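You operate a simulated robot arm through the tools that you are given. There is no shell and no other tool.

You are at the controls of a simulated robot arm. One attempt, no reset.

Task
Rinse the milky teal tumbler, tip it out, fill it to 150 ML and set it out.
Fine: cold water, tap off; stand it on the worktop under the hook rail. Set down upright: teal tumbler.
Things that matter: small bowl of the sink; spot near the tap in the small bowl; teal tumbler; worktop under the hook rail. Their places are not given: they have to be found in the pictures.

The check looks at the end state, three seconds after you hand in, the way a careful person would. Anything else that was tipped, shoved, dropped, spilled or broken makes it a failure.

Robot
A 7-joint arm with a two-finger parallel gripper, fixed in place. Base frame: the origin is at the foot of the arm, x ahead of it, y to its left, z up. Units: m, degrees, N and s.
With the tool pointing down near the work surface it reaches from about 0.44 to 0.92 m from the base axis. Its first joint turns from -115.0 to 115.0 degrees. Payload 3.91 kg.
Tool frame: the origin (TCP) lies between the finger pads and is the grasp point; the fingertips stand 0.03 m ahead of it; z points along the fingers, y is the line along which they close. Largest opening 0.11 m; finger width 0.02, thickness 0.01; the body of the gripper, 0.048 by 0.112 m, starts 0.055 m behind the TCP.
Orientation is told as [roll, pitch, yaw] about the base's x, y, z axes, in that order, counted from this pose: with the fingers straight down and closing along the base's y, the tool's x points along the base's -x, its y along +y and its z along -z.

Tools
- The arm moves only by the tool apply_moves. Its arguments are lists of equal length, an entry for each row: "dp": the shift along the base's x, y, z in m, a list of three; "rot": the turn, a rotation vector about the base's x, y, z in degrees, a list of three; "fingers": the gripper command, from -1 (shut) to 1 (fully open), values between in proportion. In form: {"dp": [[x, y, z], ...], "rot": [[wx, wy, wz], ...], "fingers": [fingers, ...]}. A call has 1 to 20 rows; each row shifts and turns the commanded pose from where the row before left it. Each row takes 0.2 s and may step no farther than 0.05 m and 8.6 degrees from the row before; otherwise, or with a gripper value out of range, the whole call is refused. A pose out of reach is approached as far as the arm can. The call stops where the force on the tool passes 60 N (or 10 N more than at its start, if that is more) or the arm is blocked; 0.2 s more then pass. The fingers move at their own pace (about 0.153 m/s each) and stop on an object; they squeeze with about 28 N. The grip force told is the motor's: it shows also when the fingers shut on nothing. Time passes only in rows, and 0.2 s behind the last, so rows that do not move let the fingers close. The reply holds the time, the measured pose of the TCP, the force on the tool along the base axes, the opening and the grip force, in the units named above and with some noise, with the torque about the TCP (base axes, N m) and any sound that the robot's microphone picked up.
- Cameras (640 x 400 px; columns grow to the right, rows downward): "scene" is fixed at [0.2216, -0.5053, 1.5854]; the picture's right is [0.72, -0.70, 0.00], its down [-0.48, -0.49, -0.73] and it looks along [0.51, 0.52, -0.69] (base axes); focal length 230 px, centre (320, 200). "wrist" rides on the gripper at [0.072, 0.017, -0.103] in the tool frame; the picture's right is [-0.23, 0.97, 0.00], its down [-0.76, -0.18, -0.62] and it looks along [-0.61, -0.14, 0.78] (tool axes); focal length 222 px, centre (320, 200).
- snapshot(camera): a new picture of that camera. It takes no simulated time.
- raise_lower(by): slides the trunk up (or, below 0, down) by that many m; the arm rides with it, the base frame stays. It gives what a move gives, with no picture.
- probe_pixels(camera, pixels): for up to 12 pixels [column, row] of the newest picture of that camera ("zoom" is the newest enlarged one), the place [x, y, z] in the base frame of the surface seen there, good to about 0.002 m, but the place of the scene camera against the robot may be out by one fixed shift of up to 0.012 m in any direction. It takes no simulated time.
- zoom(camera, box): a new picture of the part [left, top, right, bottom] of that camera's present view, enlarged. It takes no simulated time.
- job_done(): hands the job in; it is judged then, once.

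Unless the task says otherwise, let go and move clear before handing in.

The tools are called after "Call:" as a command line: name --argument value ..., lists and objects as JSON in quotes. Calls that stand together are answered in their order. apply_moves: Moves the arm, as the interface text tells. Its arguments: {"type":"object","properties":{"dp":{"type":"array","items":{"type":"array","items":{"type":"number"}}},"rot":{"type":"array","items":{"type":"array","items":{"type":"number"}}},"fingers":{"type":"array","items":{"type":"number"}}},"required":["dp","rot","fingers"]} The other tools are called the same way: raise_lower (by) slides the trunk up or down; snapshot (camera) takes a picture; probe_pixels (camera, pixels) gives the place of the surface under pixels of a picture; zoom (camera, box) takes an enlarged picture of a part of a camera's view; job_done () hands the job in.

At the start:

```text
time_s: 0.0
ee_pos: [0.5205, 0.192, 1.2491]
tool_rot: [0.0, 0.0, 0.1]
ft_force: [-0.8, -0.6, 0.0]
wrist_torque: [-0.03, 0.01, 0.0]
gripper_width: 0.1101
gripper_force: 0.0
trunk travel left (down, up): [-0.775, 0.215]
```

scene: 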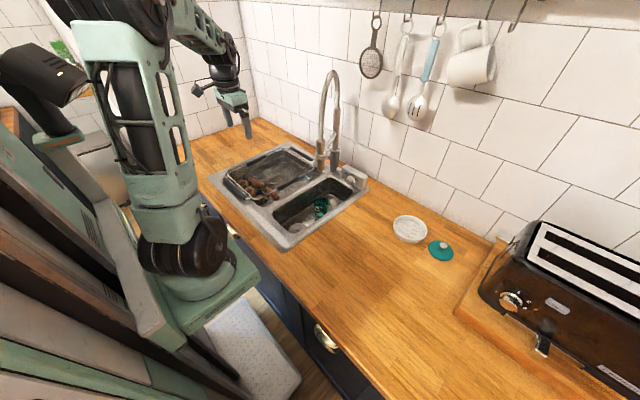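
wrist: 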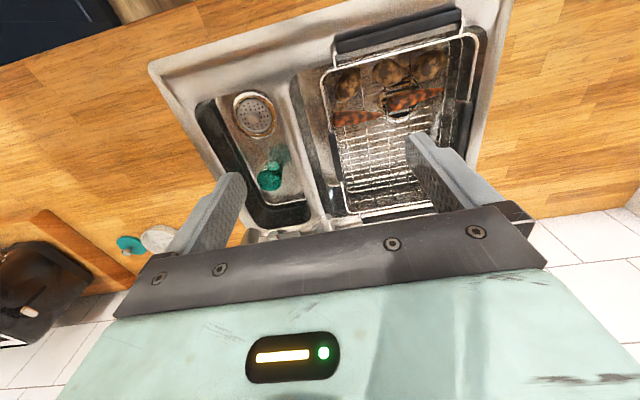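

The scene picture shows the sink with the small bowl around pixel (310,205), with something teal in it near (320,205), and a teal disc on the worktop at (440,250). I'll zoom in on these areas.

Call:
zoom --camera "scene" --box '[200, 60, 400, 260]'

Call:
zoom --camera "wrist" --box '[160, 50, 360, 240]'

Call:
zoom --camera "scene" --box '[340, 0, 560, 280]'

```text
2.00 times, centred on (300, 160) of scene
```

zoom: 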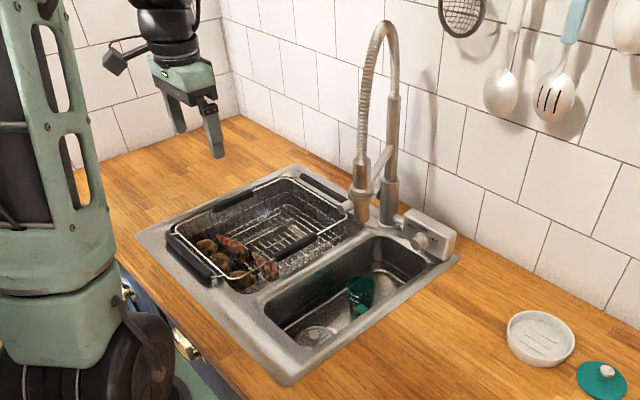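

```text
2.11 times, centred on (260, 145) of wrist
```

zoom: 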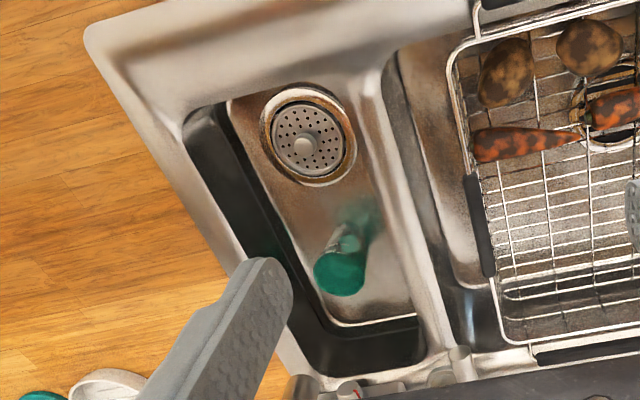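

```text
1.43 times, centred on (450, 140) of scene
```

zoom: 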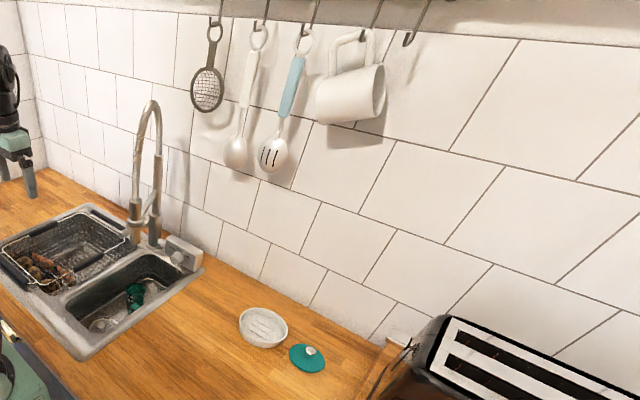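

The small bowl holds a teal object at scene (320,205), and there is a valve box beside the tap at about (350,178). I'll zoom tighter on both and probe them.

Call:
zoom --camera "scene" --box '[300, 140, 380, 190]'

Call:
zoom --camera "scene" --box '[270, 170, 366, 230]'

Call:
probe_pixels --camera "scene" --pixels '[[320, 205], [318, 200], [300, 226], [330, 199], [334, 205], [352, 178], [345, 190], [410, 228], [440, 250], [443, 245], [334, 75], [324, 140]]'

Call:
probe_pixels --camera "wrist" --pixels '[[268, 180], [275, 165], [285, 150], [250, 118], [285, 200], [300, 180], [245, 160], [320, 225], [130, 244], [160, 238], [270, 168], [280, 183]]'

```text
8.00 times, centred on (340, 165) of scene
```

zoom: 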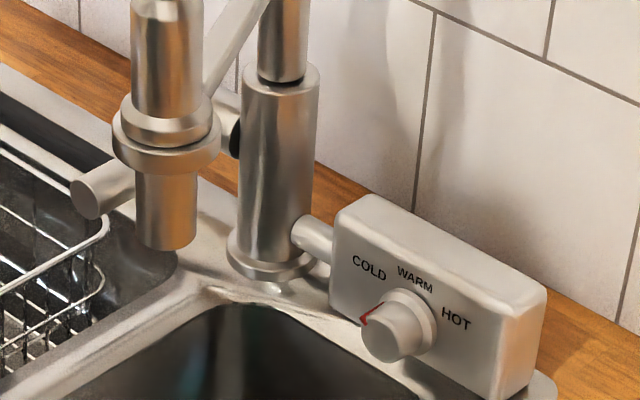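

```text
6.67 times, centred on (318, 200) of scene
```

zoom: 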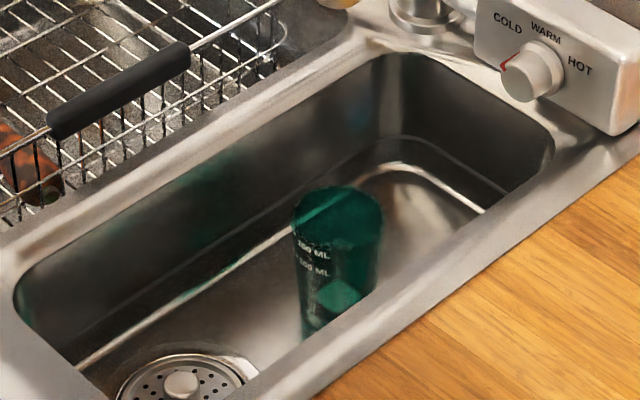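

```text
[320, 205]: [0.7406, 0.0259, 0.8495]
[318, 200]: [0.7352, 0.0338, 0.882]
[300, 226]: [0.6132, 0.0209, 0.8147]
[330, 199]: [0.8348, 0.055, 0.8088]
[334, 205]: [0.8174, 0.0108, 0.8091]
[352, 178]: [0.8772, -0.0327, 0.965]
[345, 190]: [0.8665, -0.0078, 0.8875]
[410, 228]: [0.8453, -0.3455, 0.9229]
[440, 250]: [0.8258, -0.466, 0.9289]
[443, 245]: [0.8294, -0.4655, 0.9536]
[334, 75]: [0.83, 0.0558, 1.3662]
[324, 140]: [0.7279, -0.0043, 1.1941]
```

```text
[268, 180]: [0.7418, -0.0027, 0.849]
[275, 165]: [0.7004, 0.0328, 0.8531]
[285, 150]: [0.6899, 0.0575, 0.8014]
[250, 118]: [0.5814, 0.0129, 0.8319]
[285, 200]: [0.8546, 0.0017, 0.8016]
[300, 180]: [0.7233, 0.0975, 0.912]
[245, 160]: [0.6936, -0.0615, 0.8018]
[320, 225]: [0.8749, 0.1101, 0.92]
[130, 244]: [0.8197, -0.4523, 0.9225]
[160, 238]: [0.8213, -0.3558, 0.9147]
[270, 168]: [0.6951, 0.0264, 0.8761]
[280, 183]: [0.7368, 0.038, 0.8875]
```

The tumbler stands upright in the small bowl, with marks for 150 and 100 ML visible. The valve box has COLD/WARM/HOT labels and a knob with a red mark. I'll look closely at the spout, lever, knob and tumbler.

Call:
zoom --camera "scene" --box '[336, 162, 372, 192]'

Call:
zoom --camera "scene" --box '[304, 190, 336, 222]'

Call:
zoom --camera "scene" --box '[300, 60, 360, 180]'

Call:
probe_pixels --camera "scene" --pixels '[[321, 168], [320, 160], [312, 164], [330, 162], [336, 160], [349, 182], [346, 180], [344, 168], [362, 178], [333, 172], [360, 185], [320, 150]]'

```text
13.33 times, centred on (354, 177) of scene
```

zoom: 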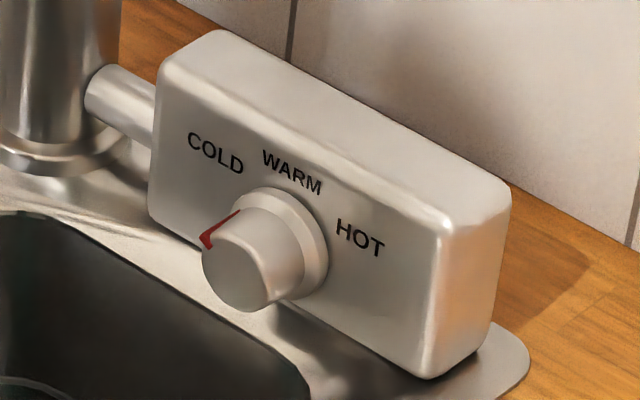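

```text
12.50 times, centred on (320, 206) of scene
```

zoom: 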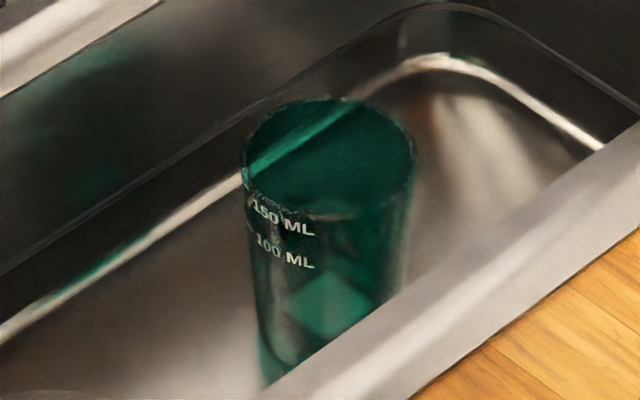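

```text
3.33 times, centred on (330, 120) of scene
```

zoom: 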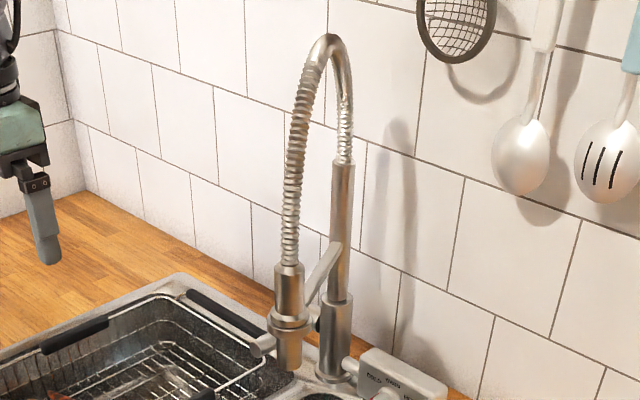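

```text
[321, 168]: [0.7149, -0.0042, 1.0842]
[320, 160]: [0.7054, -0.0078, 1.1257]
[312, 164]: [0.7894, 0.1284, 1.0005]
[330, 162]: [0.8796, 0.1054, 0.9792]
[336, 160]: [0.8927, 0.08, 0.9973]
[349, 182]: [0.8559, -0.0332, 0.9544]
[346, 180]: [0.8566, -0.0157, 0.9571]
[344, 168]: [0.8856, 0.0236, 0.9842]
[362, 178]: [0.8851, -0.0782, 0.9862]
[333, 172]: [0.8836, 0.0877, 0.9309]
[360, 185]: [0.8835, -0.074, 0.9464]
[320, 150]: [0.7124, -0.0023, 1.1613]
```

The knob's red mark points up-left, at about COLD, so the rod seen near (312,164) may be the flow lever. I'll zoom in on that rod, the spout and the tap body.

Call:
zoom --camera "scene" --box '[302, 145, 346, 180]'

Call:
probe_pixels --camera "zoom" --pixels '[[110, 290], [150, 270], [120, 250], [95, 290], [340, 230], [350, 320], [220, 330], [380, 120], [270, 100], [440, 240], [240, 250], [310, 60]]'

```text
11.43 times, centred on (324, 162) of scene
```

zoom: 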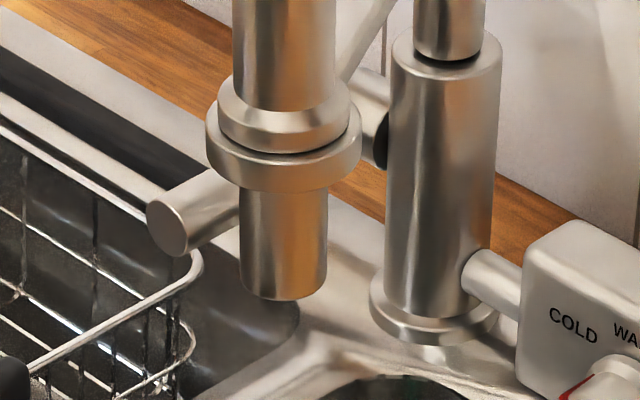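

```text
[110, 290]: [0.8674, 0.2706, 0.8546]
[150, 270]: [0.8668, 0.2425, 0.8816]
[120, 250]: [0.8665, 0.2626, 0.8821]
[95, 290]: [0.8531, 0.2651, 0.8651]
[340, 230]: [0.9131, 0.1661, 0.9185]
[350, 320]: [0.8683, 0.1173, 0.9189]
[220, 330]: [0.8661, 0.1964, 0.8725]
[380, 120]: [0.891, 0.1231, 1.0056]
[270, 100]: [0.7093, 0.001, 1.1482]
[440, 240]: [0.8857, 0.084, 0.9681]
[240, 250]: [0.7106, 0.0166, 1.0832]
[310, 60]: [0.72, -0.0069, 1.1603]
```

The rod at zoom (170,225)–(380,130) comes off the side of the tap column and looks like the flow lever. I'll probe along it to get its geometry.

Call:
probe_pixels --camera "zoom" --pixels '[[170, 225], [160, 215], [180, 245], [195, 190], [225, 210], [200, 235], [220, 185], [365, 100], [370, 140], [382, 145], [375, 85], [355, 110]]'

Call:
probe_pixels --camera "scene" --pixels '[[375, 15], [408, 18], [440, 20], [485, 15], [520, 12], [410, 230], [395, 210], [430, 210], [460, 225], [380, 230], [420, 270], [400, 200]]'

```text
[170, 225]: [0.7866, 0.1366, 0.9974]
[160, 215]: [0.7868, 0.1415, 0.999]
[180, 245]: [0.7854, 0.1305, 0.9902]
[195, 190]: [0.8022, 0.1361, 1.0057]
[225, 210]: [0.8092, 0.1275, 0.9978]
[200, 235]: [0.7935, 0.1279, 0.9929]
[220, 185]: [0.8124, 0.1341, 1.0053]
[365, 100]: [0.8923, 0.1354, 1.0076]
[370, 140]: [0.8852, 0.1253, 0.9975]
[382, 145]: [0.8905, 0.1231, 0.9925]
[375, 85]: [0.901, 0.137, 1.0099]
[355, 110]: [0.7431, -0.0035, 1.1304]
```

```text
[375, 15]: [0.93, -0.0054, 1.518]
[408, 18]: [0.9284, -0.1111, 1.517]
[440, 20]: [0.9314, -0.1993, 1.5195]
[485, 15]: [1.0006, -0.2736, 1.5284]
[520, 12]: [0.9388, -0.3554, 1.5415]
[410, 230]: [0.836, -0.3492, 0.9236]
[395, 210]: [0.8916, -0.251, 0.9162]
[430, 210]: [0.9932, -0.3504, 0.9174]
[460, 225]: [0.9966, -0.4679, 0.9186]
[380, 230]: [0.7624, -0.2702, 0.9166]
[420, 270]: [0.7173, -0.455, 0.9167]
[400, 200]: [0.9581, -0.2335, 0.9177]
```

The lever is a horizontal rod of about 0.11 m along x at y≈0.134, z≈1.0 (scene frame), hinged at the column's left side. The nozzle hangs right above the tumbler, so I can't grasp from straight above. I'll tilt the tool forward in free space so the wrist camera faces the tap.

Call:
apply_moves --dp '[[0, 0, 0], [0, 0, 0], [0, 0, 0], [0, 0, 0], [0, 0, 0]]' --rot '[[0, -8, 0], [0, -8, 0], [0, -8, 0], [0, -8, 0], [0, 0, 0]]' --fingers '[1, 1, 1, 1, 1]'

Call:
snapshot --camera "wrist"

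Call:
snapshot --camera "scene"

```text
time_s: 1.2
ee_pos: [0.5214, 0.1919, 1.251]
tool_rot: [0.1, -32.0, 0.0]
ft_force: [0.4, -0.4, 0.7]
wrist_torque: [-0.01, -0.01, 0.02]
gripper_width: 0.1099
gripper_force: 0.1
trunk travel left (down, up): [-0.775, 0.215]
```

```text
taken
```

wrist: 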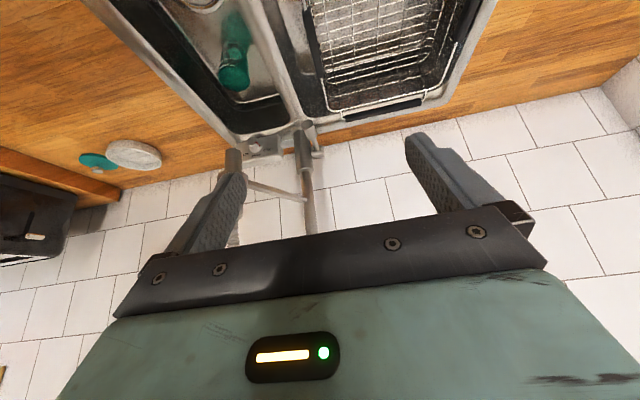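

```text
taken
```

scene: 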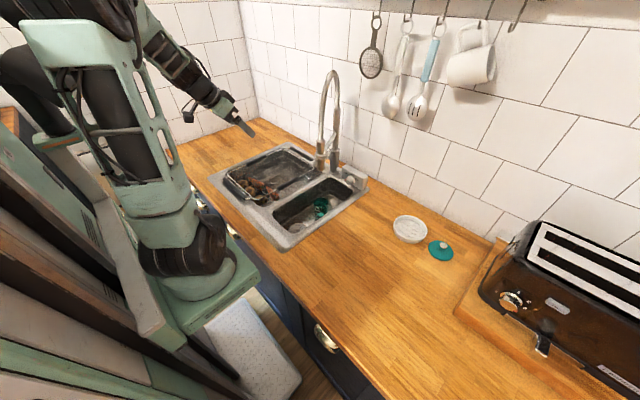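

The wrist view is inverted, with the tap hanging near (300,150) and the nozzle partly behind the finger at (235,160). I'll zoom in on the tumbler and tap from here.

Call:
zoom --camera "wrist" --box '[170, 0, 350, 112]'

Call:
zoom --camera "wrist" --box '[200, 110, 360, 210]'

Call:
probe_pixels --camera "wrist" --pixels '[[230, 70], [235, 85], [220, 75], [246, 75], [232, 158], [232, 168], [300, 130], [305, 180], [262, 148], [254, 152], [130, 152], [98, 160]]'

```text
3.56 times, centred on (260, 56) of wrist
```

zoom: 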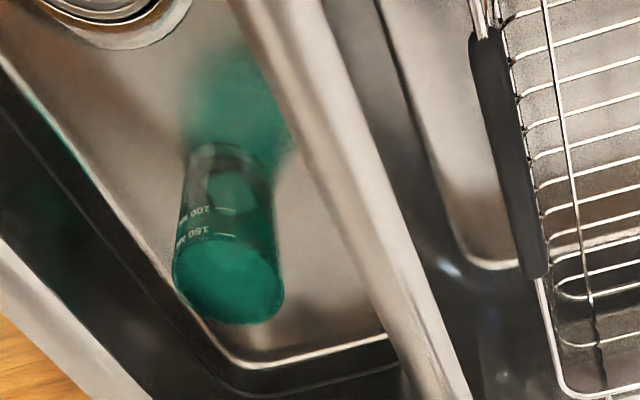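

```text
4.00 times, centred on (280, 160) of wrist
```

zoom: 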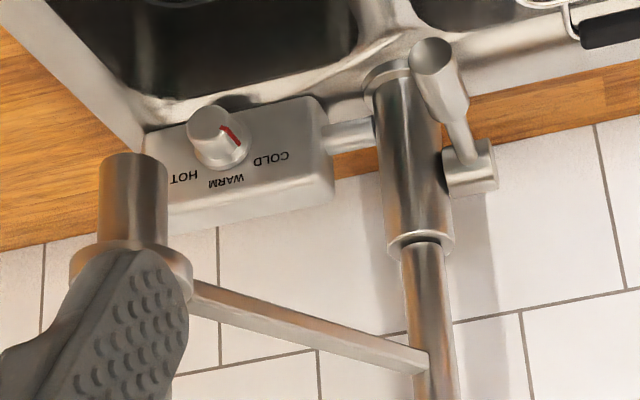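

```text
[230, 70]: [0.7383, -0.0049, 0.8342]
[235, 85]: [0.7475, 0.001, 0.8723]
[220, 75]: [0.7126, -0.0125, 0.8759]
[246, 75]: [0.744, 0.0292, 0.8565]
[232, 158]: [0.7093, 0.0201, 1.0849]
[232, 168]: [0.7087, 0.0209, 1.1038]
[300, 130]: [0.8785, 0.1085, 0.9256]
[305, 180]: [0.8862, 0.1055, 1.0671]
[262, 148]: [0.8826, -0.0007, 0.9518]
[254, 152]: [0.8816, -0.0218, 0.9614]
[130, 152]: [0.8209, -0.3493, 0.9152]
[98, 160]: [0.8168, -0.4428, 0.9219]
```

The knob mark (zoom (228,140)) points at COLD, and the lever stands on its hub at zoom (435,60)–(470,170). Now I'll measure the tumbler's rim and walls.

Call:
zoom --camera "wrist" --box '[206, 30, 270, 100]'

Call:
zoom --camera "wrist" --box '[284, 110, 340, 165]'

```text
5.71 times, centred on (238, 65) of wrist
```

zoom: 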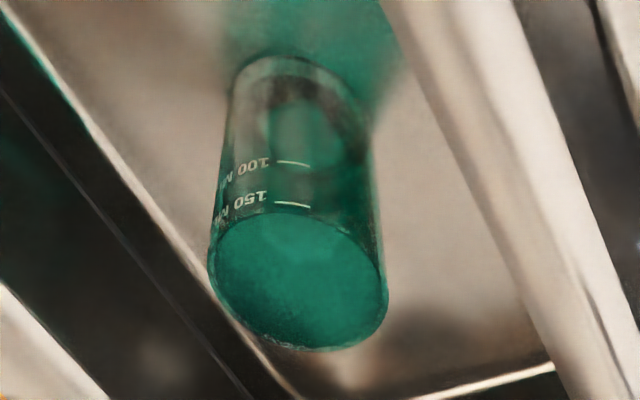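

```text
7.27 times, centred on (312, 138) of wrist
```

zoom: 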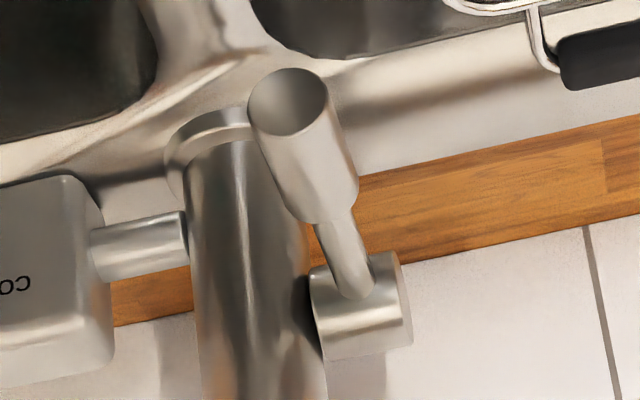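

The lever is a hub at (360,305) with a shaft and a thick handle pointing to the front. I'll probe points on it and on the hub in this zoomed view.

Call:
probe_pixels --camera "zoom" --pixels '[[288, 102], [265, 100], [315, 105], [300, 180], [330, 190], [350, 180], [345, 250], [330, 310], [360, 330], [405, 310], [240, 250], [60, 250]]'

Call:
zoom --camera "wrist" --box '[206, 30, 270, 100]'

Call:
probe_pixels --camera "zoom" --pixels '[[212, 265], [300, 347], [385, 290], [258, 212], [300, 280], [300, 150], [240, 100], [350, 100], [300, 70], [225, 230], [372, 250], [340, 330]]'

```text
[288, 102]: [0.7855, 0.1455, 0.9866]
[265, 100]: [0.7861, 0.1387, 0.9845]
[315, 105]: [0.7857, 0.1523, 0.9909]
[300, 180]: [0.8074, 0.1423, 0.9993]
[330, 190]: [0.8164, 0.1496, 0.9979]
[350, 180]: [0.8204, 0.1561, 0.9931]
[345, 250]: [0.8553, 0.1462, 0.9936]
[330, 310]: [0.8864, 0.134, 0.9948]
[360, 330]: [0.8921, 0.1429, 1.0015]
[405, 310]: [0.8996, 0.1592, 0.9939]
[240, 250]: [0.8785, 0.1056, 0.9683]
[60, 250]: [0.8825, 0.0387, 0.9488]
```

```text
5.71 times, centred on (238, 65) of wrist
```

zoom: 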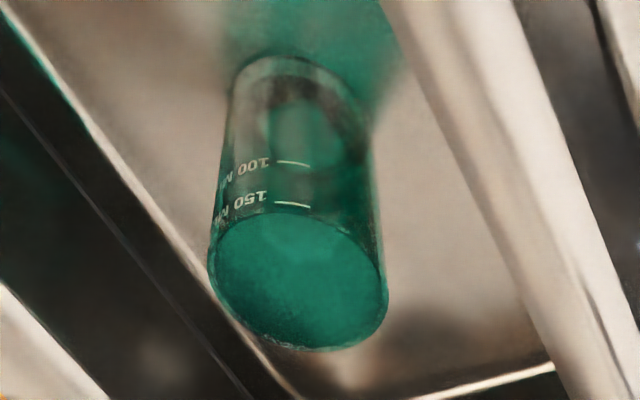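

```text
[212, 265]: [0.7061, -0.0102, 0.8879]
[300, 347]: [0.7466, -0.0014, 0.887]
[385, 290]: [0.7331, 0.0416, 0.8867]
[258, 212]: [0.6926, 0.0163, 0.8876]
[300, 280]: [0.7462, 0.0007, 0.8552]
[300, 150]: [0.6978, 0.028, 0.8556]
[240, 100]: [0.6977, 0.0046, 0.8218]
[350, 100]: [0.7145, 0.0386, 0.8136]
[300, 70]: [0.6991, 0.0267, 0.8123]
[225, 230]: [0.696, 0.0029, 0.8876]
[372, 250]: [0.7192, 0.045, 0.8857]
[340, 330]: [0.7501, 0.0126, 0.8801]
```

Fitted rim: centre about (0.721, 0.0155), z 0.887, radius about 0.029, standing on the bowl floor (z 0.80) directly under the nozzle at about (0.722, 0.020). I'll measure the bowl walls around it so I know how much room the fingers have.

Call:
probe_pixels --camera "wrist" --pixels '[[180, 75], [190, 75], [198, 75], [204, 75], [210, 75], [254, 75], [262, 75], [270, 75], [278, 75], [284, 75], [292, 75], [302, 75]]'

Call:
probe_pixels --camera "wrist" --pixels '[[165, 40], [180, 40], [195, 40], [210, 40], [250, 40], [262, 40], [270, 40], [160, 5], [200, 5], [245, 120], [260, 115], [275, 110]]'

Call:
probe_pixels --camera "scene" --pixels '[[289, 243], [275, 232], [262, 240], [300, 215], [285, 215], [340, 215], [330, 225], [305, 185], [350, 195], [365, 185], [212, 180], [240, 205]]'

```text
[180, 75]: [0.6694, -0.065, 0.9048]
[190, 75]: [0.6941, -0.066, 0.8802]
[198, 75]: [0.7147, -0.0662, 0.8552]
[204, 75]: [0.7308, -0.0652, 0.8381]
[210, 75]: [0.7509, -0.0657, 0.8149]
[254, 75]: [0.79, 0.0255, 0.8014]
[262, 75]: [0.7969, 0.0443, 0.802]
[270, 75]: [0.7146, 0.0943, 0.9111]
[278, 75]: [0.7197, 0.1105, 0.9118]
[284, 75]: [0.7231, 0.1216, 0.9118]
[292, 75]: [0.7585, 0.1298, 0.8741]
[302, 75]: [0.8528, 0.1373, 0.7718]
```

```text
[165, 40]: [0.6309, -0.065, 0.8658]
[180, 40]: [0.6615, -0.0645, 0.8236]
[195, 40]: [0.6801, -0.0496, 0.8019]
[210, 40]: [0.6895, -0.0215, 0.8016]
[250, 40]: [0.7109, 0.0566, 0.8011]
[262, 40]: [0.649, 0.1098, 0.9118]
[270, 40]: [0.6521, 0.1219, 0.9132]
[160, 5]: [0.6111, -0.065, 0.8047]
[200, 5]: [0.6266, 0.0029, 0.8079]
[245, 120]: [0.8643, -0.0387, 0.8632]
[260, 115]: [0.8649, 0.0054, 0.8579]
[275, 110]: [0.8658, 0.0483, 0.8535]
```

```text
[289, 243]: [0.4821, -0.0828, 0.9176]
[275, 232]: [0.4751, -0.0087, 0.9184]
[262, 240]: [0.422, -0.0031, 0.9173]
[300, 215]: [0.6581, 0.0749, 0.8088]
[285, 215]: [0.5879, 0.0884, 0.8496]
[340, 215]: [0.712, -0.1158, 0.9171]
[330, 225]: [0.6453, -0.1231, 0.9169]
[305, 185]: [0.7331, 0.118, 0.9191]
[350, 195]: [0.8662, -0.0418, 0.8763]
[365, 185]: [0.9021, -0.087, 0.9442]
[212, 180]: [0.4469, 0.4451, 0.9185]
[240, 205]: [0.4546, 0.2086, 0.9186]
```

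Bowl walls near the tumbler are at y −0.065 and +0.09, with the rim at z 0.911 and the nozzle right overhead. Before touching anything I'll check in free air in front of the spout that the arm can hold the tool level and roll it for the tip-out.

Call:
apply_moves --dp '[[0.006, -0.0215, -0.0125], [0.006, -0.0215, -0.0125], [0.006, -0.0215, -0.0125], [0.006, -0.0215, -0.0125], [0.006, -0.0215, -0.0125], [0.006, -0.0215, -0.0125], [0.006, -0.0215, -0.0125], [0.006, -0.0215, -0.0125], [0, 0, 0], [0, 0, 0]]' --rot '[[0, -7.25, 0], [0, -7.25, 0], [0, -7.25, 0], [0, -7.25, 0], [0, -7.25, 0], [0, -7.25, 0], [0, -7.25, 0], [0, -7.25, 0], [0, 0, 0], [0, 0, 0]]' --fingers '[0.2, 0.2, 0.2, 0.2, 0.2, 0.2, 0.2, 0.2, 0.2, 0.2]'

Call:
snapshot --camera "scene"

Call:
snapshot --camera "wrist"

```text
time_s: 3.4
ee_pos: [0.6178, 0.0813, 1.1559]
tool_rot: [104.0, -90.0, -104.0]
ft_force: [0.3, 1.2, 0.2]
wrist_torque: [0.0, 0.01, 0.0]
gripper_width: 0.0662
gripper_force: 0.0
out of reach, approached as far as the arm can: row 5, 6, 7, 8
trunk travel left (down, up): [-0.775, 0.215]
```

```text
taken
```

scene: 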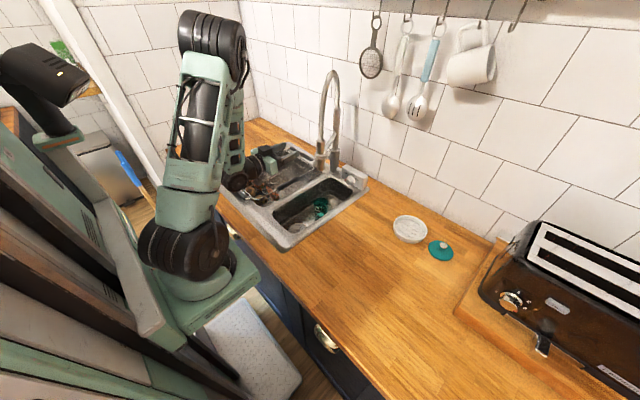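

```text
taken
```

wrist: 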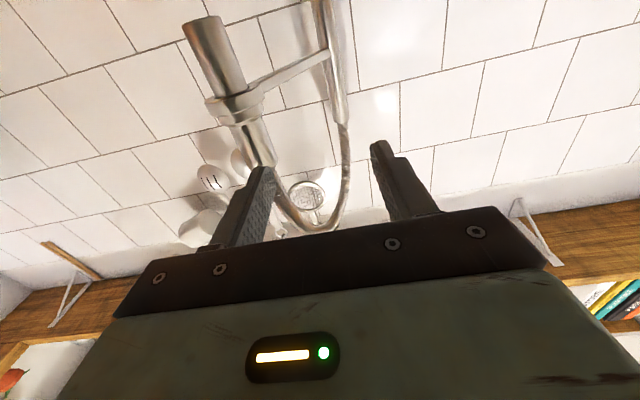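

A level tool this close to the base is out of reach: it stopped at (0.618, 0.081). I'll probe the arm in the scene picture to find its shoulder and elbow heights before choosing a tilt and trunk height.

Call:
probe_pixels --camera "scene" --pixels '[[190, 240], [200, 275], [190, 205], [210, 30], [238, 180], [265, 160], [275, 190], [205, 100], [150, 320], [245, 110], [228, 160], [262, 170]]'

Call:
zoom --camera "scene" --box '[120, 0, 360, 300]'

```text
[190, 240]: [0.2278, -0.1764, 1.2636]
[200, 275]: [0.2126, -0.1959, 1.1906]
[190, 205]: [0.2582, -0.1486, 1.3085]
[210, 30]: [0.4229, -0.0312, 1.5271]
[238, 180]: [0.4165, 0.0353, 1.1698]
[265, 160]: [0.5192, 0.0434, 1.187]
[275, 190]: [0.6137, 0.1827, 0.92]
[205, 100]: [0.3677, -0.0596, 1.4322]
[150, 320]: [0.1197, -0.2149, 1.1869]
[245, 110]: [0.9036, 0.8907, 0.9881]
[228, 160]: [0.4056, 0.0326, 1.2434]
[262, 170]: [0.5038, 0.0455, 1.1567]
```

```text
1.33 times, centred on (240, 150) of scene
```

zoom: 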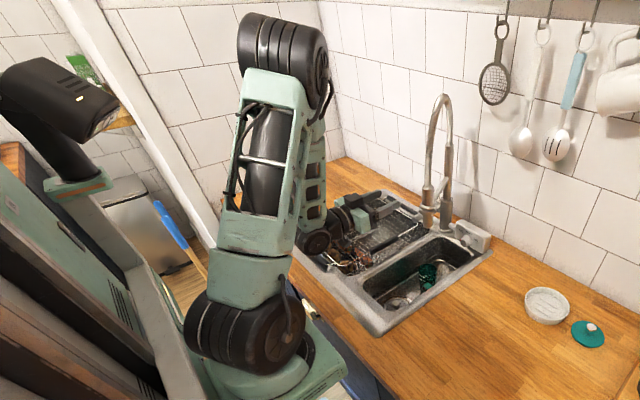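

The shoulder sits at about z 1.25 with the elbow up, so a nearly level tool works better lower down and farther forward. I'll tilt back to about 70° and see where the commanded pose sits.

Call:
apply_moves --dp '[[0, 0, 0], [0, 0, 0], [0, 0, 0], [0, 0, 0], [0, 0, 0]]' --rot '[[0, 5, 0], [0, 5, 0], [0, 5, 0], [0, 5, 0], [0, 0, 0]]' --fingers '[0.2, 0.2, 0.2, 0.2, 0.2]'

```text
time_s: 4.6
ee_pos: [0.616, 0.0815, 1.1576]
tool_rot: [0.0, -69.9, -0.1]
ft_force: [-0.2, 0.3, -0.6]
wrist_torque: [0.03, 0.02, 0.01]
gripper_width: 0.066
gripper_force: 0.0
trunk travel left (down, up): [-0.775, 0.215]
```

The command was clipped to where the arm stopped, at (0.616, 0.082, 1.158) with a 70° tilt. I'll go to the planned pouring spot (0.64, 0.016, 1.03), in front of and below the nozzle.

Call:
apply_moves --dp '[[0.003, -0.0083, -0.016], [0.003, -0.0083, -0.016], [0.003, -0.0083, -0.016], [0.003, -0.0083, -0.016], [0.003, -0.0083, -0.016], [0.003, -0.0083, -0.016], [0.003, -0.0083, -0.016], [0.003, -0.0083, -0.016], [0, 0, 0]]' --rot '[[0, 0, 0], [0, 0, 0], [0, 0, 0], [0, 0, 0], [0, 0, 0], [0, 0, 0], [0, 0, 0], [0, 0, 0], [0, 0, 0]]' --fingers '[0.2, 0.2, 0.2, 0.2, 0.2, 0.2, 0.2, 0.2, 0.2]'

Call:
snapshot --camera "scene"

Call:
snapshot --camera "wrist"

```text
time_s: 6.6
ee_pos: [0.6435, 0.0193, 1.0305]
tool_rot: [0.0, -69.9, 0.1]
ft_force: [0.3, -0.2, 0.5]
wrist_torque: [0.01, 0.01, -0.02]
gripper_width: 0.0663
gripper_force: 0.1
out of reach, approached as far as the arm can: row 3
trunk travel left (down, up): [-0.775, 0.215]
```

```text
taken
```

scene: 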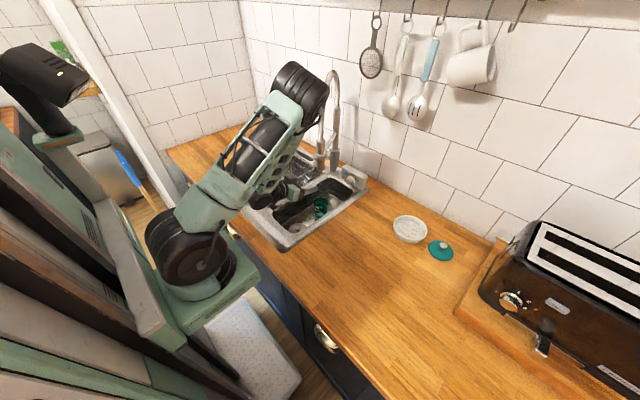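

```text
taken
```

wrist: 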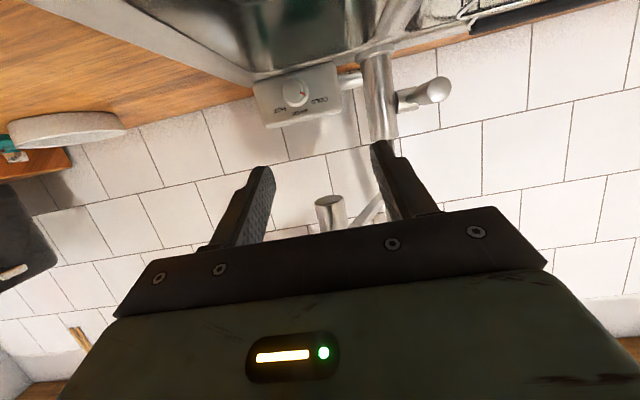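

It reached (0.6435, 0.019, 1.03) at 70° tilt, with the nozzle visible between the fingers at (330,212). I'll check that the elbow is clear of the tap.

Call:
probe_pixels --camera "scene" --pixels '[[300, 90], [315, 85], [290, 110], [270, 140], [280, 180], [295, 175], [326, 90], [260, 190], [240, 170], [190, 250]]'

Call:
probe_pixels --camera "wrist" --pixels '[[330, 200], [330, 215], [432, 90], [440, 90], [300, 95], [293, 90], [60, 125], [403, 97], [20, 150]]'

Call:
zoom --camera "wrist" --box '[240, 50, 460, 240]'

```text
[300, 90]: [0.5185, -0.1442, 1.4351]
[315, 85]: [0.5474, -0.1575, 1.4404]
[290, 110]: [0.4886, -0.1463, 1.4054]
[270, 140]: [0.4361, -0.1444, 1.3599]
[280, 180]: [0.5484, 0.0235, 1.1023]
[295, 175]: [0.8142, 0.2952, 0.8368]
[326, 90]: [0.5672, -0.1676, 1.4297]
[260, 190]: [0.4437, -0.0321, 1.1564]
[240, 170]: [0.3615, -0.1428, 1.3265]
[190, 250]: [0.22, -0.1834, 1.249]
```

```text
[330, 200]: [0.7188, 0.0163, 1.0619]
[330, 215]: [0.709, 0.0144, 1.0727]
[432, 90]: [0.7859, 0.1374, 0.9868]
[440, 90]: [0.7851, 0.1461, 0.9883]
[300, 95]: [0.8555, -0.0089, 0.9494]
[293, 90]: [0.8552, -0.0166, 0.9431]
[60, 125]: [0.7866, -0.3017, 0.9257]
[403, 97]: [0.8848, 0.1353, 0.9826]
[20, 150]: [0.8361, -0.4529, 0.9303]
```

```text
2.11 times, centred on (350, 145) of wrist
```

zoom: 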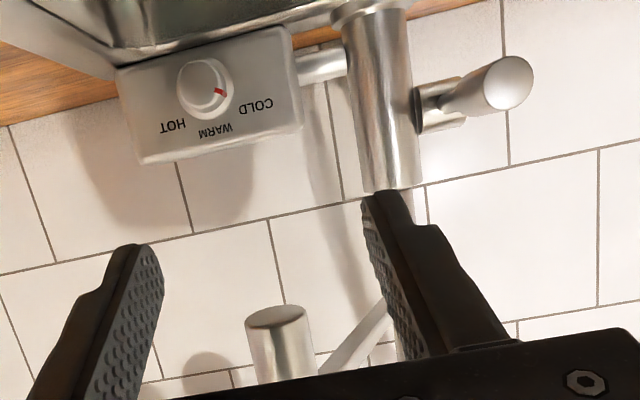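

The knob mark points at COLD, and the nozzle bottom is at z≈1.062 centred near (0.722, 0.0175). Now I'll test the tip-out roll about the tool axis with the gripper empty.

Call:
apply_moves --dp '[[0, 0, 0], [0, 0, 0], [0, 0, 0], [0, 0, 0], [0, 0, 0], [0, 0, 0], [0, 0, 0], [0, 0, 0], [0, 0, 0], [0, 0, 0]]' --rot '[[7.99, 0, -2.907], [7.99, 0, -2.907], [7.99, 0, -2.907], [7.99, 0, -2.907], [7.99, 0, -2.907], [7.99, 0, -2.907], [7.99, 0, -2.907], [7.99, 0, -2.907], [7.99, 0, -2.907], [7.99, 0, -2.907]]' --fingers '[0.2, 0.2, 0.2, 0.2, 0.2, 0.2, 0.2, 0.2, 0.2, 0.2]'

```text
time_s: 8.8
ee_pos: [0.6585, 0.0295, 1.1264]
tool_rot: [69.5, -4.7, -88.2]
ft_force: [-0.1, 0.8, 0.2]
wrist_torque: [-0.04, -0.02, 0.0]
gripper_width: 0.0661
gripper_force: 0.1
out of reach, approached as far as the arm can: row 6, 7, 8, 9, 10
trunk travel left (down, up): [-0.775, 0.215]
```

At more than about 50° of roll in this direction the arm drifted up to z 1.126, so it's running into a limit. I'll roll back to level while returning to the start spot, then test the other direction.

Call:
apply_moves --dp '[[-0.0015, -0.001, 0], [-0.0015, -0.001, 0], [-0.0015, -0.001, 0], [-0.0015, -0.001, 0], [-0.0015, -0.001, 0], [-0.0015, -0.001, 0], [-0.0015, -0.001, -0.024], [-0.0015, -0.001, -0.024], [-0.0015, -0.001, -0.024], [-0.0015, -0.001, -0.024]]' --rot '[[-7.99, 0, 2.907], [-7.99, 0, 2.907], [-7.99, 0, 2.907], [-7.99, 0, 2.907], [-7.99, 0, 2.907], [-7.99, 0, 2.907], [-7.99, 0, 2.907], [-7.99, 0, 2.907], [-7.99, 0, 2.907], [-7.99, 0, 2.907]]' --fingers '[0.2, 0.2, 0.2, 0.2, 0.2, 0.2, 0.2, 0.2, 0.2, 0.2]'

Call:
apply_moves --dp '[[0, 0, 0], [0, 0, 0], [0, 0, 0], [0, 0, 0], [0, 0, 0], [0, 0, 0], [0, 0, 0], [0, 0, 0], [0, 0, 0], [0, 0, 0]]' --rot '[[-7.99, 0, 2.907], [-7.99, 0, 2.907], [-7.99, 0, 2.907], [-7.99, 0, 2.907], [-7.99, 0, 2.907], [-7.99, 0, 2.907], [-7.99, 0, 2.907], [-7.99, 0, 2.907], [-7.99, 0, 2.907], [-7.99, 0, 2.907]]' --fingers '[0.2, 0.2, 0.2, 0.2, 0.2, 0.2, 0.2, 0.2, 0.2, 0.2]'

Call:
snapshot --camera "scene"

```text
time_s: 11.0
ee_pos: [0.6474, 0.0217, 1.0285]
tool_rot: [-0.4, -70.0, 0.4]
ft_force: [-0.7, -0.8, 0.2]
wrist_torque: [0.01, 0.0, -0.03]
gripper_width: 0.0662
gripper_force: 0.1
out of reach, approached as far as the arm can: row 6
trunk travel left (down, up): [-0.775, 0.215]
```

```text
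time_s: 13.2
ee_pos: [0.6482, 0.0209, 1.031]
tool_rot: [-69.9, -4.5, 88.3]
ft_force: [0.5, -0.7, -0.7]
wrist_torque: [0.02, 0.0, 0.01]
gripper_width: 0.0659
gripper_force: 0.1
trunk travel left (down, up): [-0.775, 0.215]
```

```text
taken
```

scene: 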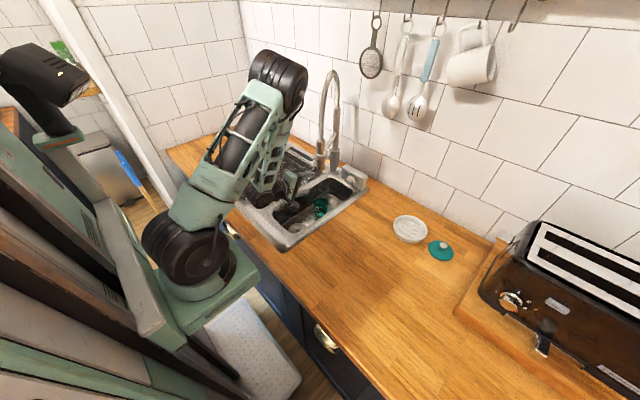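

Rolling the other way, so the mouth goes toward +y, holds position well. I'll continue to about −150°.

Call:
apply_moves --dp '[[0, 0, 0], [0, 0, 0], [0, 0, 0], [0, 0, 0], [0, 0, 0], [0, 0, 0], [0, 0, 0], [0, 0, 0]]' --rot '[[-7.99, 0, 2.907], [-7.99, 0, 2.907], [-7.99, 0, 2.907], [-7.99, 0, 2.907], [-7.99, 0, 2.907], [-7.99, 0, 2.907], [-7.99, 0, 2.907], [-7.99, 0, 2.907]]' --fingers '[0.2, 0.2, 0.2, 0.2, 0.2, 0.2, 0.2, 0.2]'

Call:
snapshot --camera "wrist"

Call:
snapshot --camera "scene"

```text
time_s: 15.0
ee_pos: [0.6478, 0.0213, 1.0306]
tool_rot: [-51.0, 56.9, 124.1]
ft_force: [-0.1, 0.4, -0.3]
wrist_torque: [-0.02, -0.04, 0.03]
gripper_width: 0.0661
gripper_force: 0.0
trunk travel left (down, up): [-0.775, 0.215]
```

```text
taken
```

wrist: 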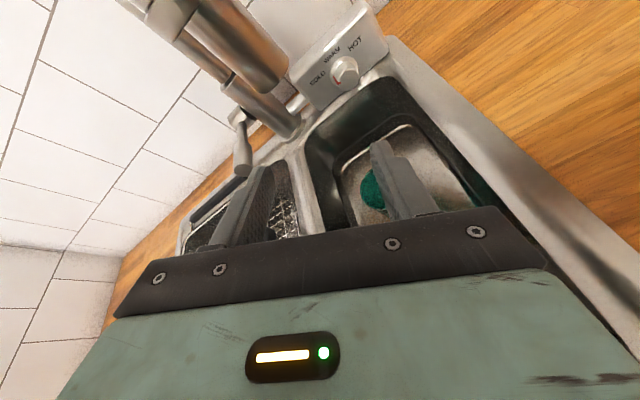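

```text
taken
```

scene: 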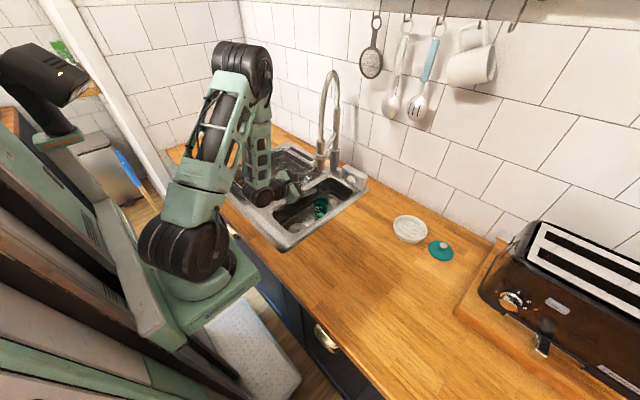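

The full −153° roll works at this spot. From this top-side view I'll zoom in on the tumbler, lever and knob before rolling back.

Call:
zoom --camera "wrist" --box '[210, 0, 410, 125]'

Call:
zoom --camera "wrist" --box '[330, 120, 470, 220]'

```text
3.20 times, centred on (310, 62) of wrist
```

zoom: 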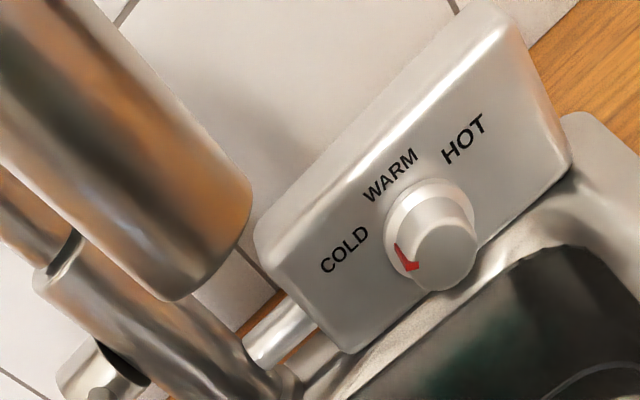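

```text
4.00 times, centred on (400, 170) of wrist
```

zoom: 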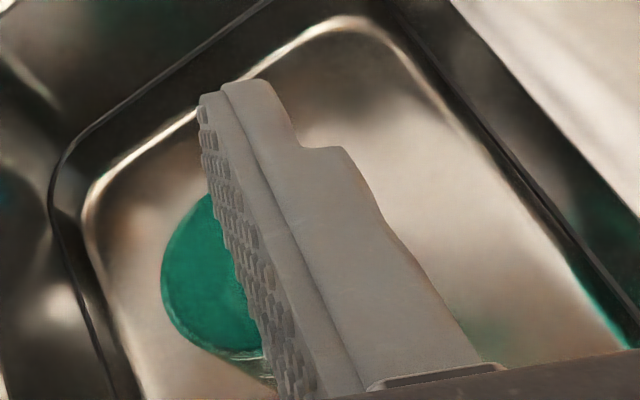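

COLD is confirmed. Next I'll roll back to level and set a 45° tilt in front of the tap lever, whose handle tip is at about (0.786, 0.146, 0.988).

Call:
apply_moves --dp '[[0, 0, 0], [0, 0, 0], [0, 0, 0], [0, 0, 0], [0, 0, 0], [0, 0, 0], [0, 0, 0], [0, 0, 0], [0, 0, 0], [0, 0, 0], [0, 0, 0], [0, 0, 0], [0, 0, 0], [0, 0, 0], [0, 0, 0], [0, 0, 0], [0, 0, 0], [0, 0, 0]]' --rot '[[7.99, 0, -2.907], [7.99, 0, -2.907], [7.99, 0, -2.907], [7.99, 0, -2.907], [7.99, 0, -2.907], [7.99, 0, -2.907], [7.99, 0, -2.907], [7.99, 0, -2.907], [7.99, 0, -2.907], [7.99, 0, -2.907], [7.99, 0, -2.907], [7.99, 0, -2.907], [7.99, 0, -2.907], [7.99, 0, -2.907], [7.99, 0, -2.907], [7.99, 0, -2.907], [7.99, 0, -2.907], [7.99, 0, -2.907]]' --fingers '[0.2, 0.2, 0.2, 0.2, 0.2, 0.2, 0.2, 0.2, 0.2, 0.2, 0.2, 0.2, 0.2, 0.2, 0.2, 0.2, 0.2, 0.2]'

Call:
apply_moves --dp '[[0, 0.02, 0], [0, 0.02, 0], [0, 0.02, 0], [0, 0.02, 0], [0, 0.022, 0], [0, 0.022, 0], [0.007, 0, -0.006], [0.007, 0, -0.006], [0.007, 0, -0.006], [0.007, 0, -0.006], [0.007, 0, -0.006], [0, 0, 0]]' --rot '[[0, 0, 0], [0, 0, 0], [0, 0, 0], [0, 0, 0], [0, 0, 0], [0, 0, 0], [0, 5, 0], [0, 5, 0], [0, 5, 0], [0, 5, 0], [0, 5, 0], [0, 0, 0]]' --fingers '[0, 0, 0, 0, 0, 0, 0, 0, 0, 0, 0, 0]'

Call:
snapshot --camera "wrist"

Call:
snapshot --camera "scene"

```text
time_s: 18.8
ee_pos: [0.6477, 0.0217, 1.0289]
tool_rot: [0.5, -69.9, -0.5]
ft_force: [0.1, 0.2, -0.1]
wrist_torque: [-0.01, -0.01, -0.01]
gripper_width: 0.0661
gripper_force: 0.0
trunk travel left (down, up): [-0.775, 0.215]
```

```text
time_s: 21.4
ee_pos: [0.6844, 0.145, 0.9998]
tool_rot: [0.1, -45.0, -0.1]
ft_force: [0.5, 0.0, 0.5]
wrist_torque: [0.0, 0.0, 0.0]
gripper_width: 0.055
gripper_force: 0.1
trunk travel left (down, up): [-0.775, 0.215]
```

```text
taken
```

wrist: 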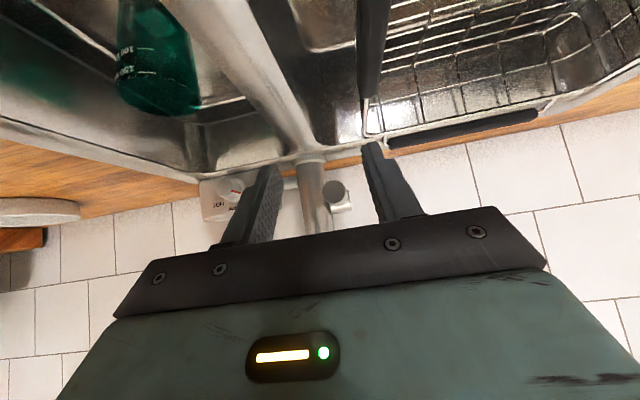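

```text
taken
```

scene: 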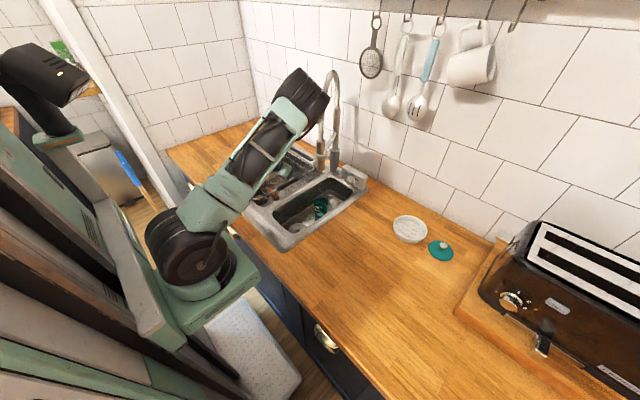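

The lever end at (335,193) now sits between the fingers, and the tumbler with its marks is in view at (155,60). I'll probe the lever tip and zoom in on the tumbler to see how the empty one looks.

Call:
probe_pixels --camera "wrist" --pixels '[[335, 192], [328, 188], [342, 190], [335, 200], [345, 208], [316, 180], [150, 75], [130, 60], [160, 105], [178, 60], [370, 80], [385, 140]]'

Call:
zoom --camera "wrist" --box '[100, 0, 220, 120]'

Call:
zoom --camera "scene" --box '[304, 190, 336, 222]'

```text
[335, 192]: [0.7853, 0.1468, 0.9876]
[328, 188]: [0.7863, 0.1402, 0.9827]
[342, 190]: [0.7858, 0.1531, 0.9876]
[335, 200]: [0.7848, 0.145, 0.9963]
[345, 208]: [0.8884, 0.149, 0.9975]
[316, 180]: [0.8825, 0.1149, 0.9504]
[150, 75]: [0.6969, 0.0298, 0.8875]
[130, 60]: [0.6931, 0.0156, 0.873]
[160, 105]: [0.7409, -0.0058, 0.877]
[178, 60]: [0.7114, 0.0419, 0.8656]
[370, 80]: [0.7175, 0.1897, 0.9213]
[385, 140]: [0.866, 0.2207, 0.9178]
```

```text
3.33 times, centred on (160, 60) of wrist
```

zoom: 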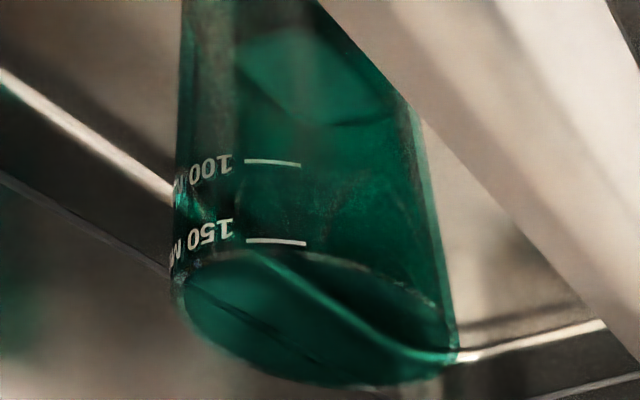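

```text
12.50 times, centred on (320, 206) of scene
```

zoom: 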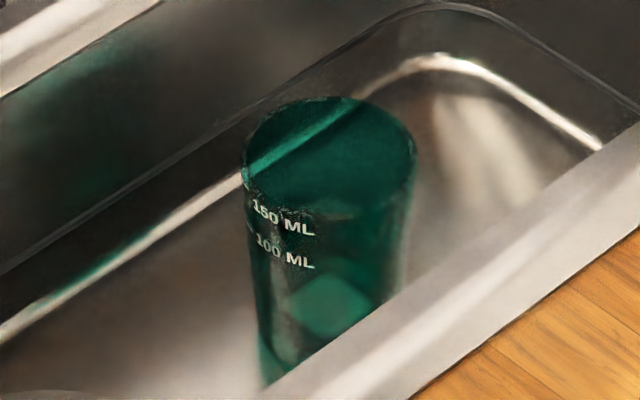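

The lever tip centre is at (0.785, 0.1465, 0.988) with a radius of about 1 cm. I'll drive the fingers around the handle and close on it.

Call:
apply_moves --dp '[[0.0168, 0.0002, -0.0015], [0.0168, 0.0002, -0.0015], [0.0168, 0.0002, -0.0015], [0.0168, 0.0002, -0.0015], [0.0168, 0.0002, -0.0015], [0.0168, 0.0002, -0.0015], [0.0168, 0.0003, -0.0015], [0, 0, 0], [0, 0, 0], [0, 0, 0], [0, 0, 0]]' --rot '[[0, 0, 0], [0, 0, 0], [0, 0, 0], [0, 0, 0], [0, 0, 0], [0, 0, 0], [0, 0, 0], [0, 0, 0], [0, 0, 0], [0, 0, 0], [0, 0, 0]]' --fingers '[0, 0, 0, 0, 0, 0, 0, 0, -1, -1, -1]'

Call:
snapshot --camera "wrist"

Call:
probe_pixels --camera "wrist" --pixels '[[320, 200]]'

```text
time_s: 23.8
ee_pos: [0.8019, 0.1446, 0.9886]
tool_rot: [0.0, -44.9, -0.1]
ft_force: [1.3, -7.0, -0.9]
wrist_torque: [-0.11, 0.16, 0.75]
gripper_width: 0.0249
gripper_force: 45.3
trunk travel left (down, up): [-0.775, 0.215]
```

```text
taken
```

wrist: 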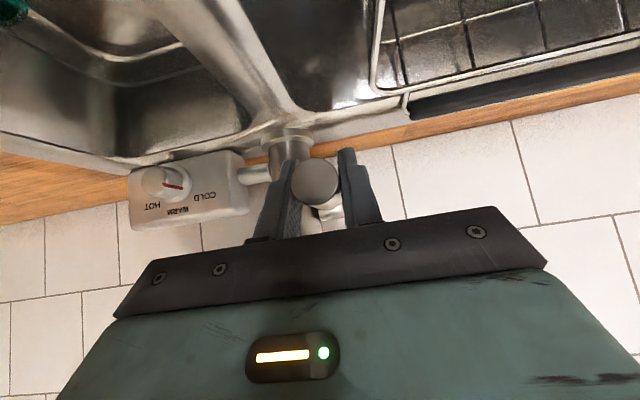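

```text
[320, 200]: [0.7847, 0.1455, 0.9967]
```

The handle is gripped (opening 0.025, grip 45 N). I'll try lifting it about 8° around its hub and check force, sound and the picture.

Call:
apply_moves --dp '[[0.0002, 0.0015, 0.0064], [0.0006, 0, 0.0064]]' --rot '[[0, 4, 0], [0, 4, 0]]' --fingers '[-1, -1]'

Call:
zoom --camera "scene" --box '[290, 140, 370, 220]'

```text
time_s: 24.4
ee_pos: [0.8022, 0.1444, 1.0011]
tool_rot: [-0.2, -37.0, -0.2]
ft_force: [-4.4, -20.0, 5.2]
wrist_torque: [-0.07, -0.57, 0.42]
gripper_width: 0.0249
gripper_force: 45.2
trunk travel left (down, up): [-0.775, 0.215]
```

```text
5.00 times, centred on (330, 180) of scene
```

zoom: 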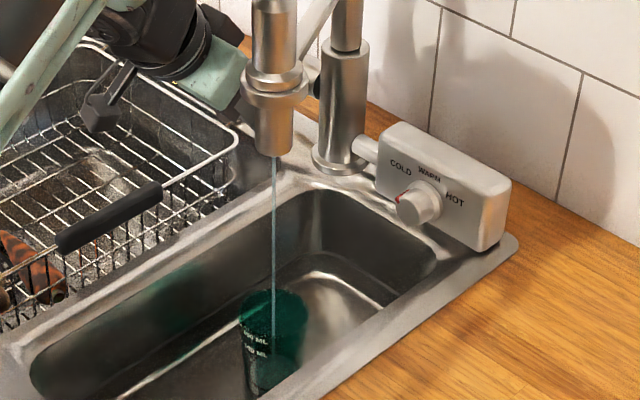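

Lifting opens the tap: a thin stream falls into the tumbler at zoom (275,250). The side force shows my y nudge was wrong, so I'll undo it and hold for about a second to see how fast it fills.

Call:
apply_moves --dp '[[0, -0.0022, 0], [0, 0, 0], [0, 0, 0], [0, 0, 0]]' --rot '[[0, 0, 0], [0, 0, 0], [0, 0, 0], [0, 0, 0]]' --fingers '[-1, -1, -1, -1]'

Call:
zoom --camera "scene" --box '[304, 190, 336, 222]'

```text
time_s: 25.4
ee_pos: [0.8033, 0.1441, 1.0026]
tool_rot: [-0.1, -37.1, -0.1]
ft_force: [2.9, -18.9, 4.9]
wrist_torque: [0.13, -0.51, 0.55]
gripper_width: 0.0244
gripper_force: 45.2
trunk travel left (down, up): [-0.775, 0.215]
```

```text
12.50 times, centred on (320, 206) of scene
```

zoom: 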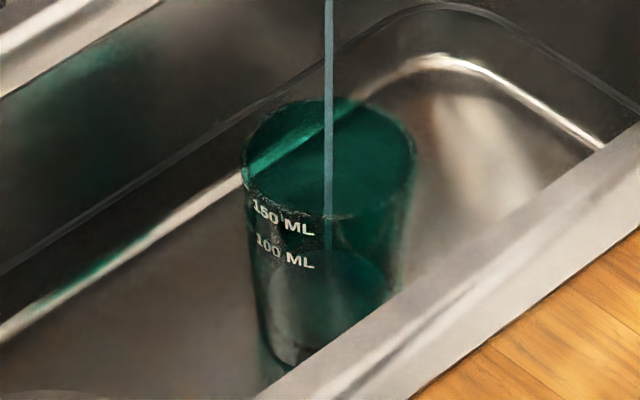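

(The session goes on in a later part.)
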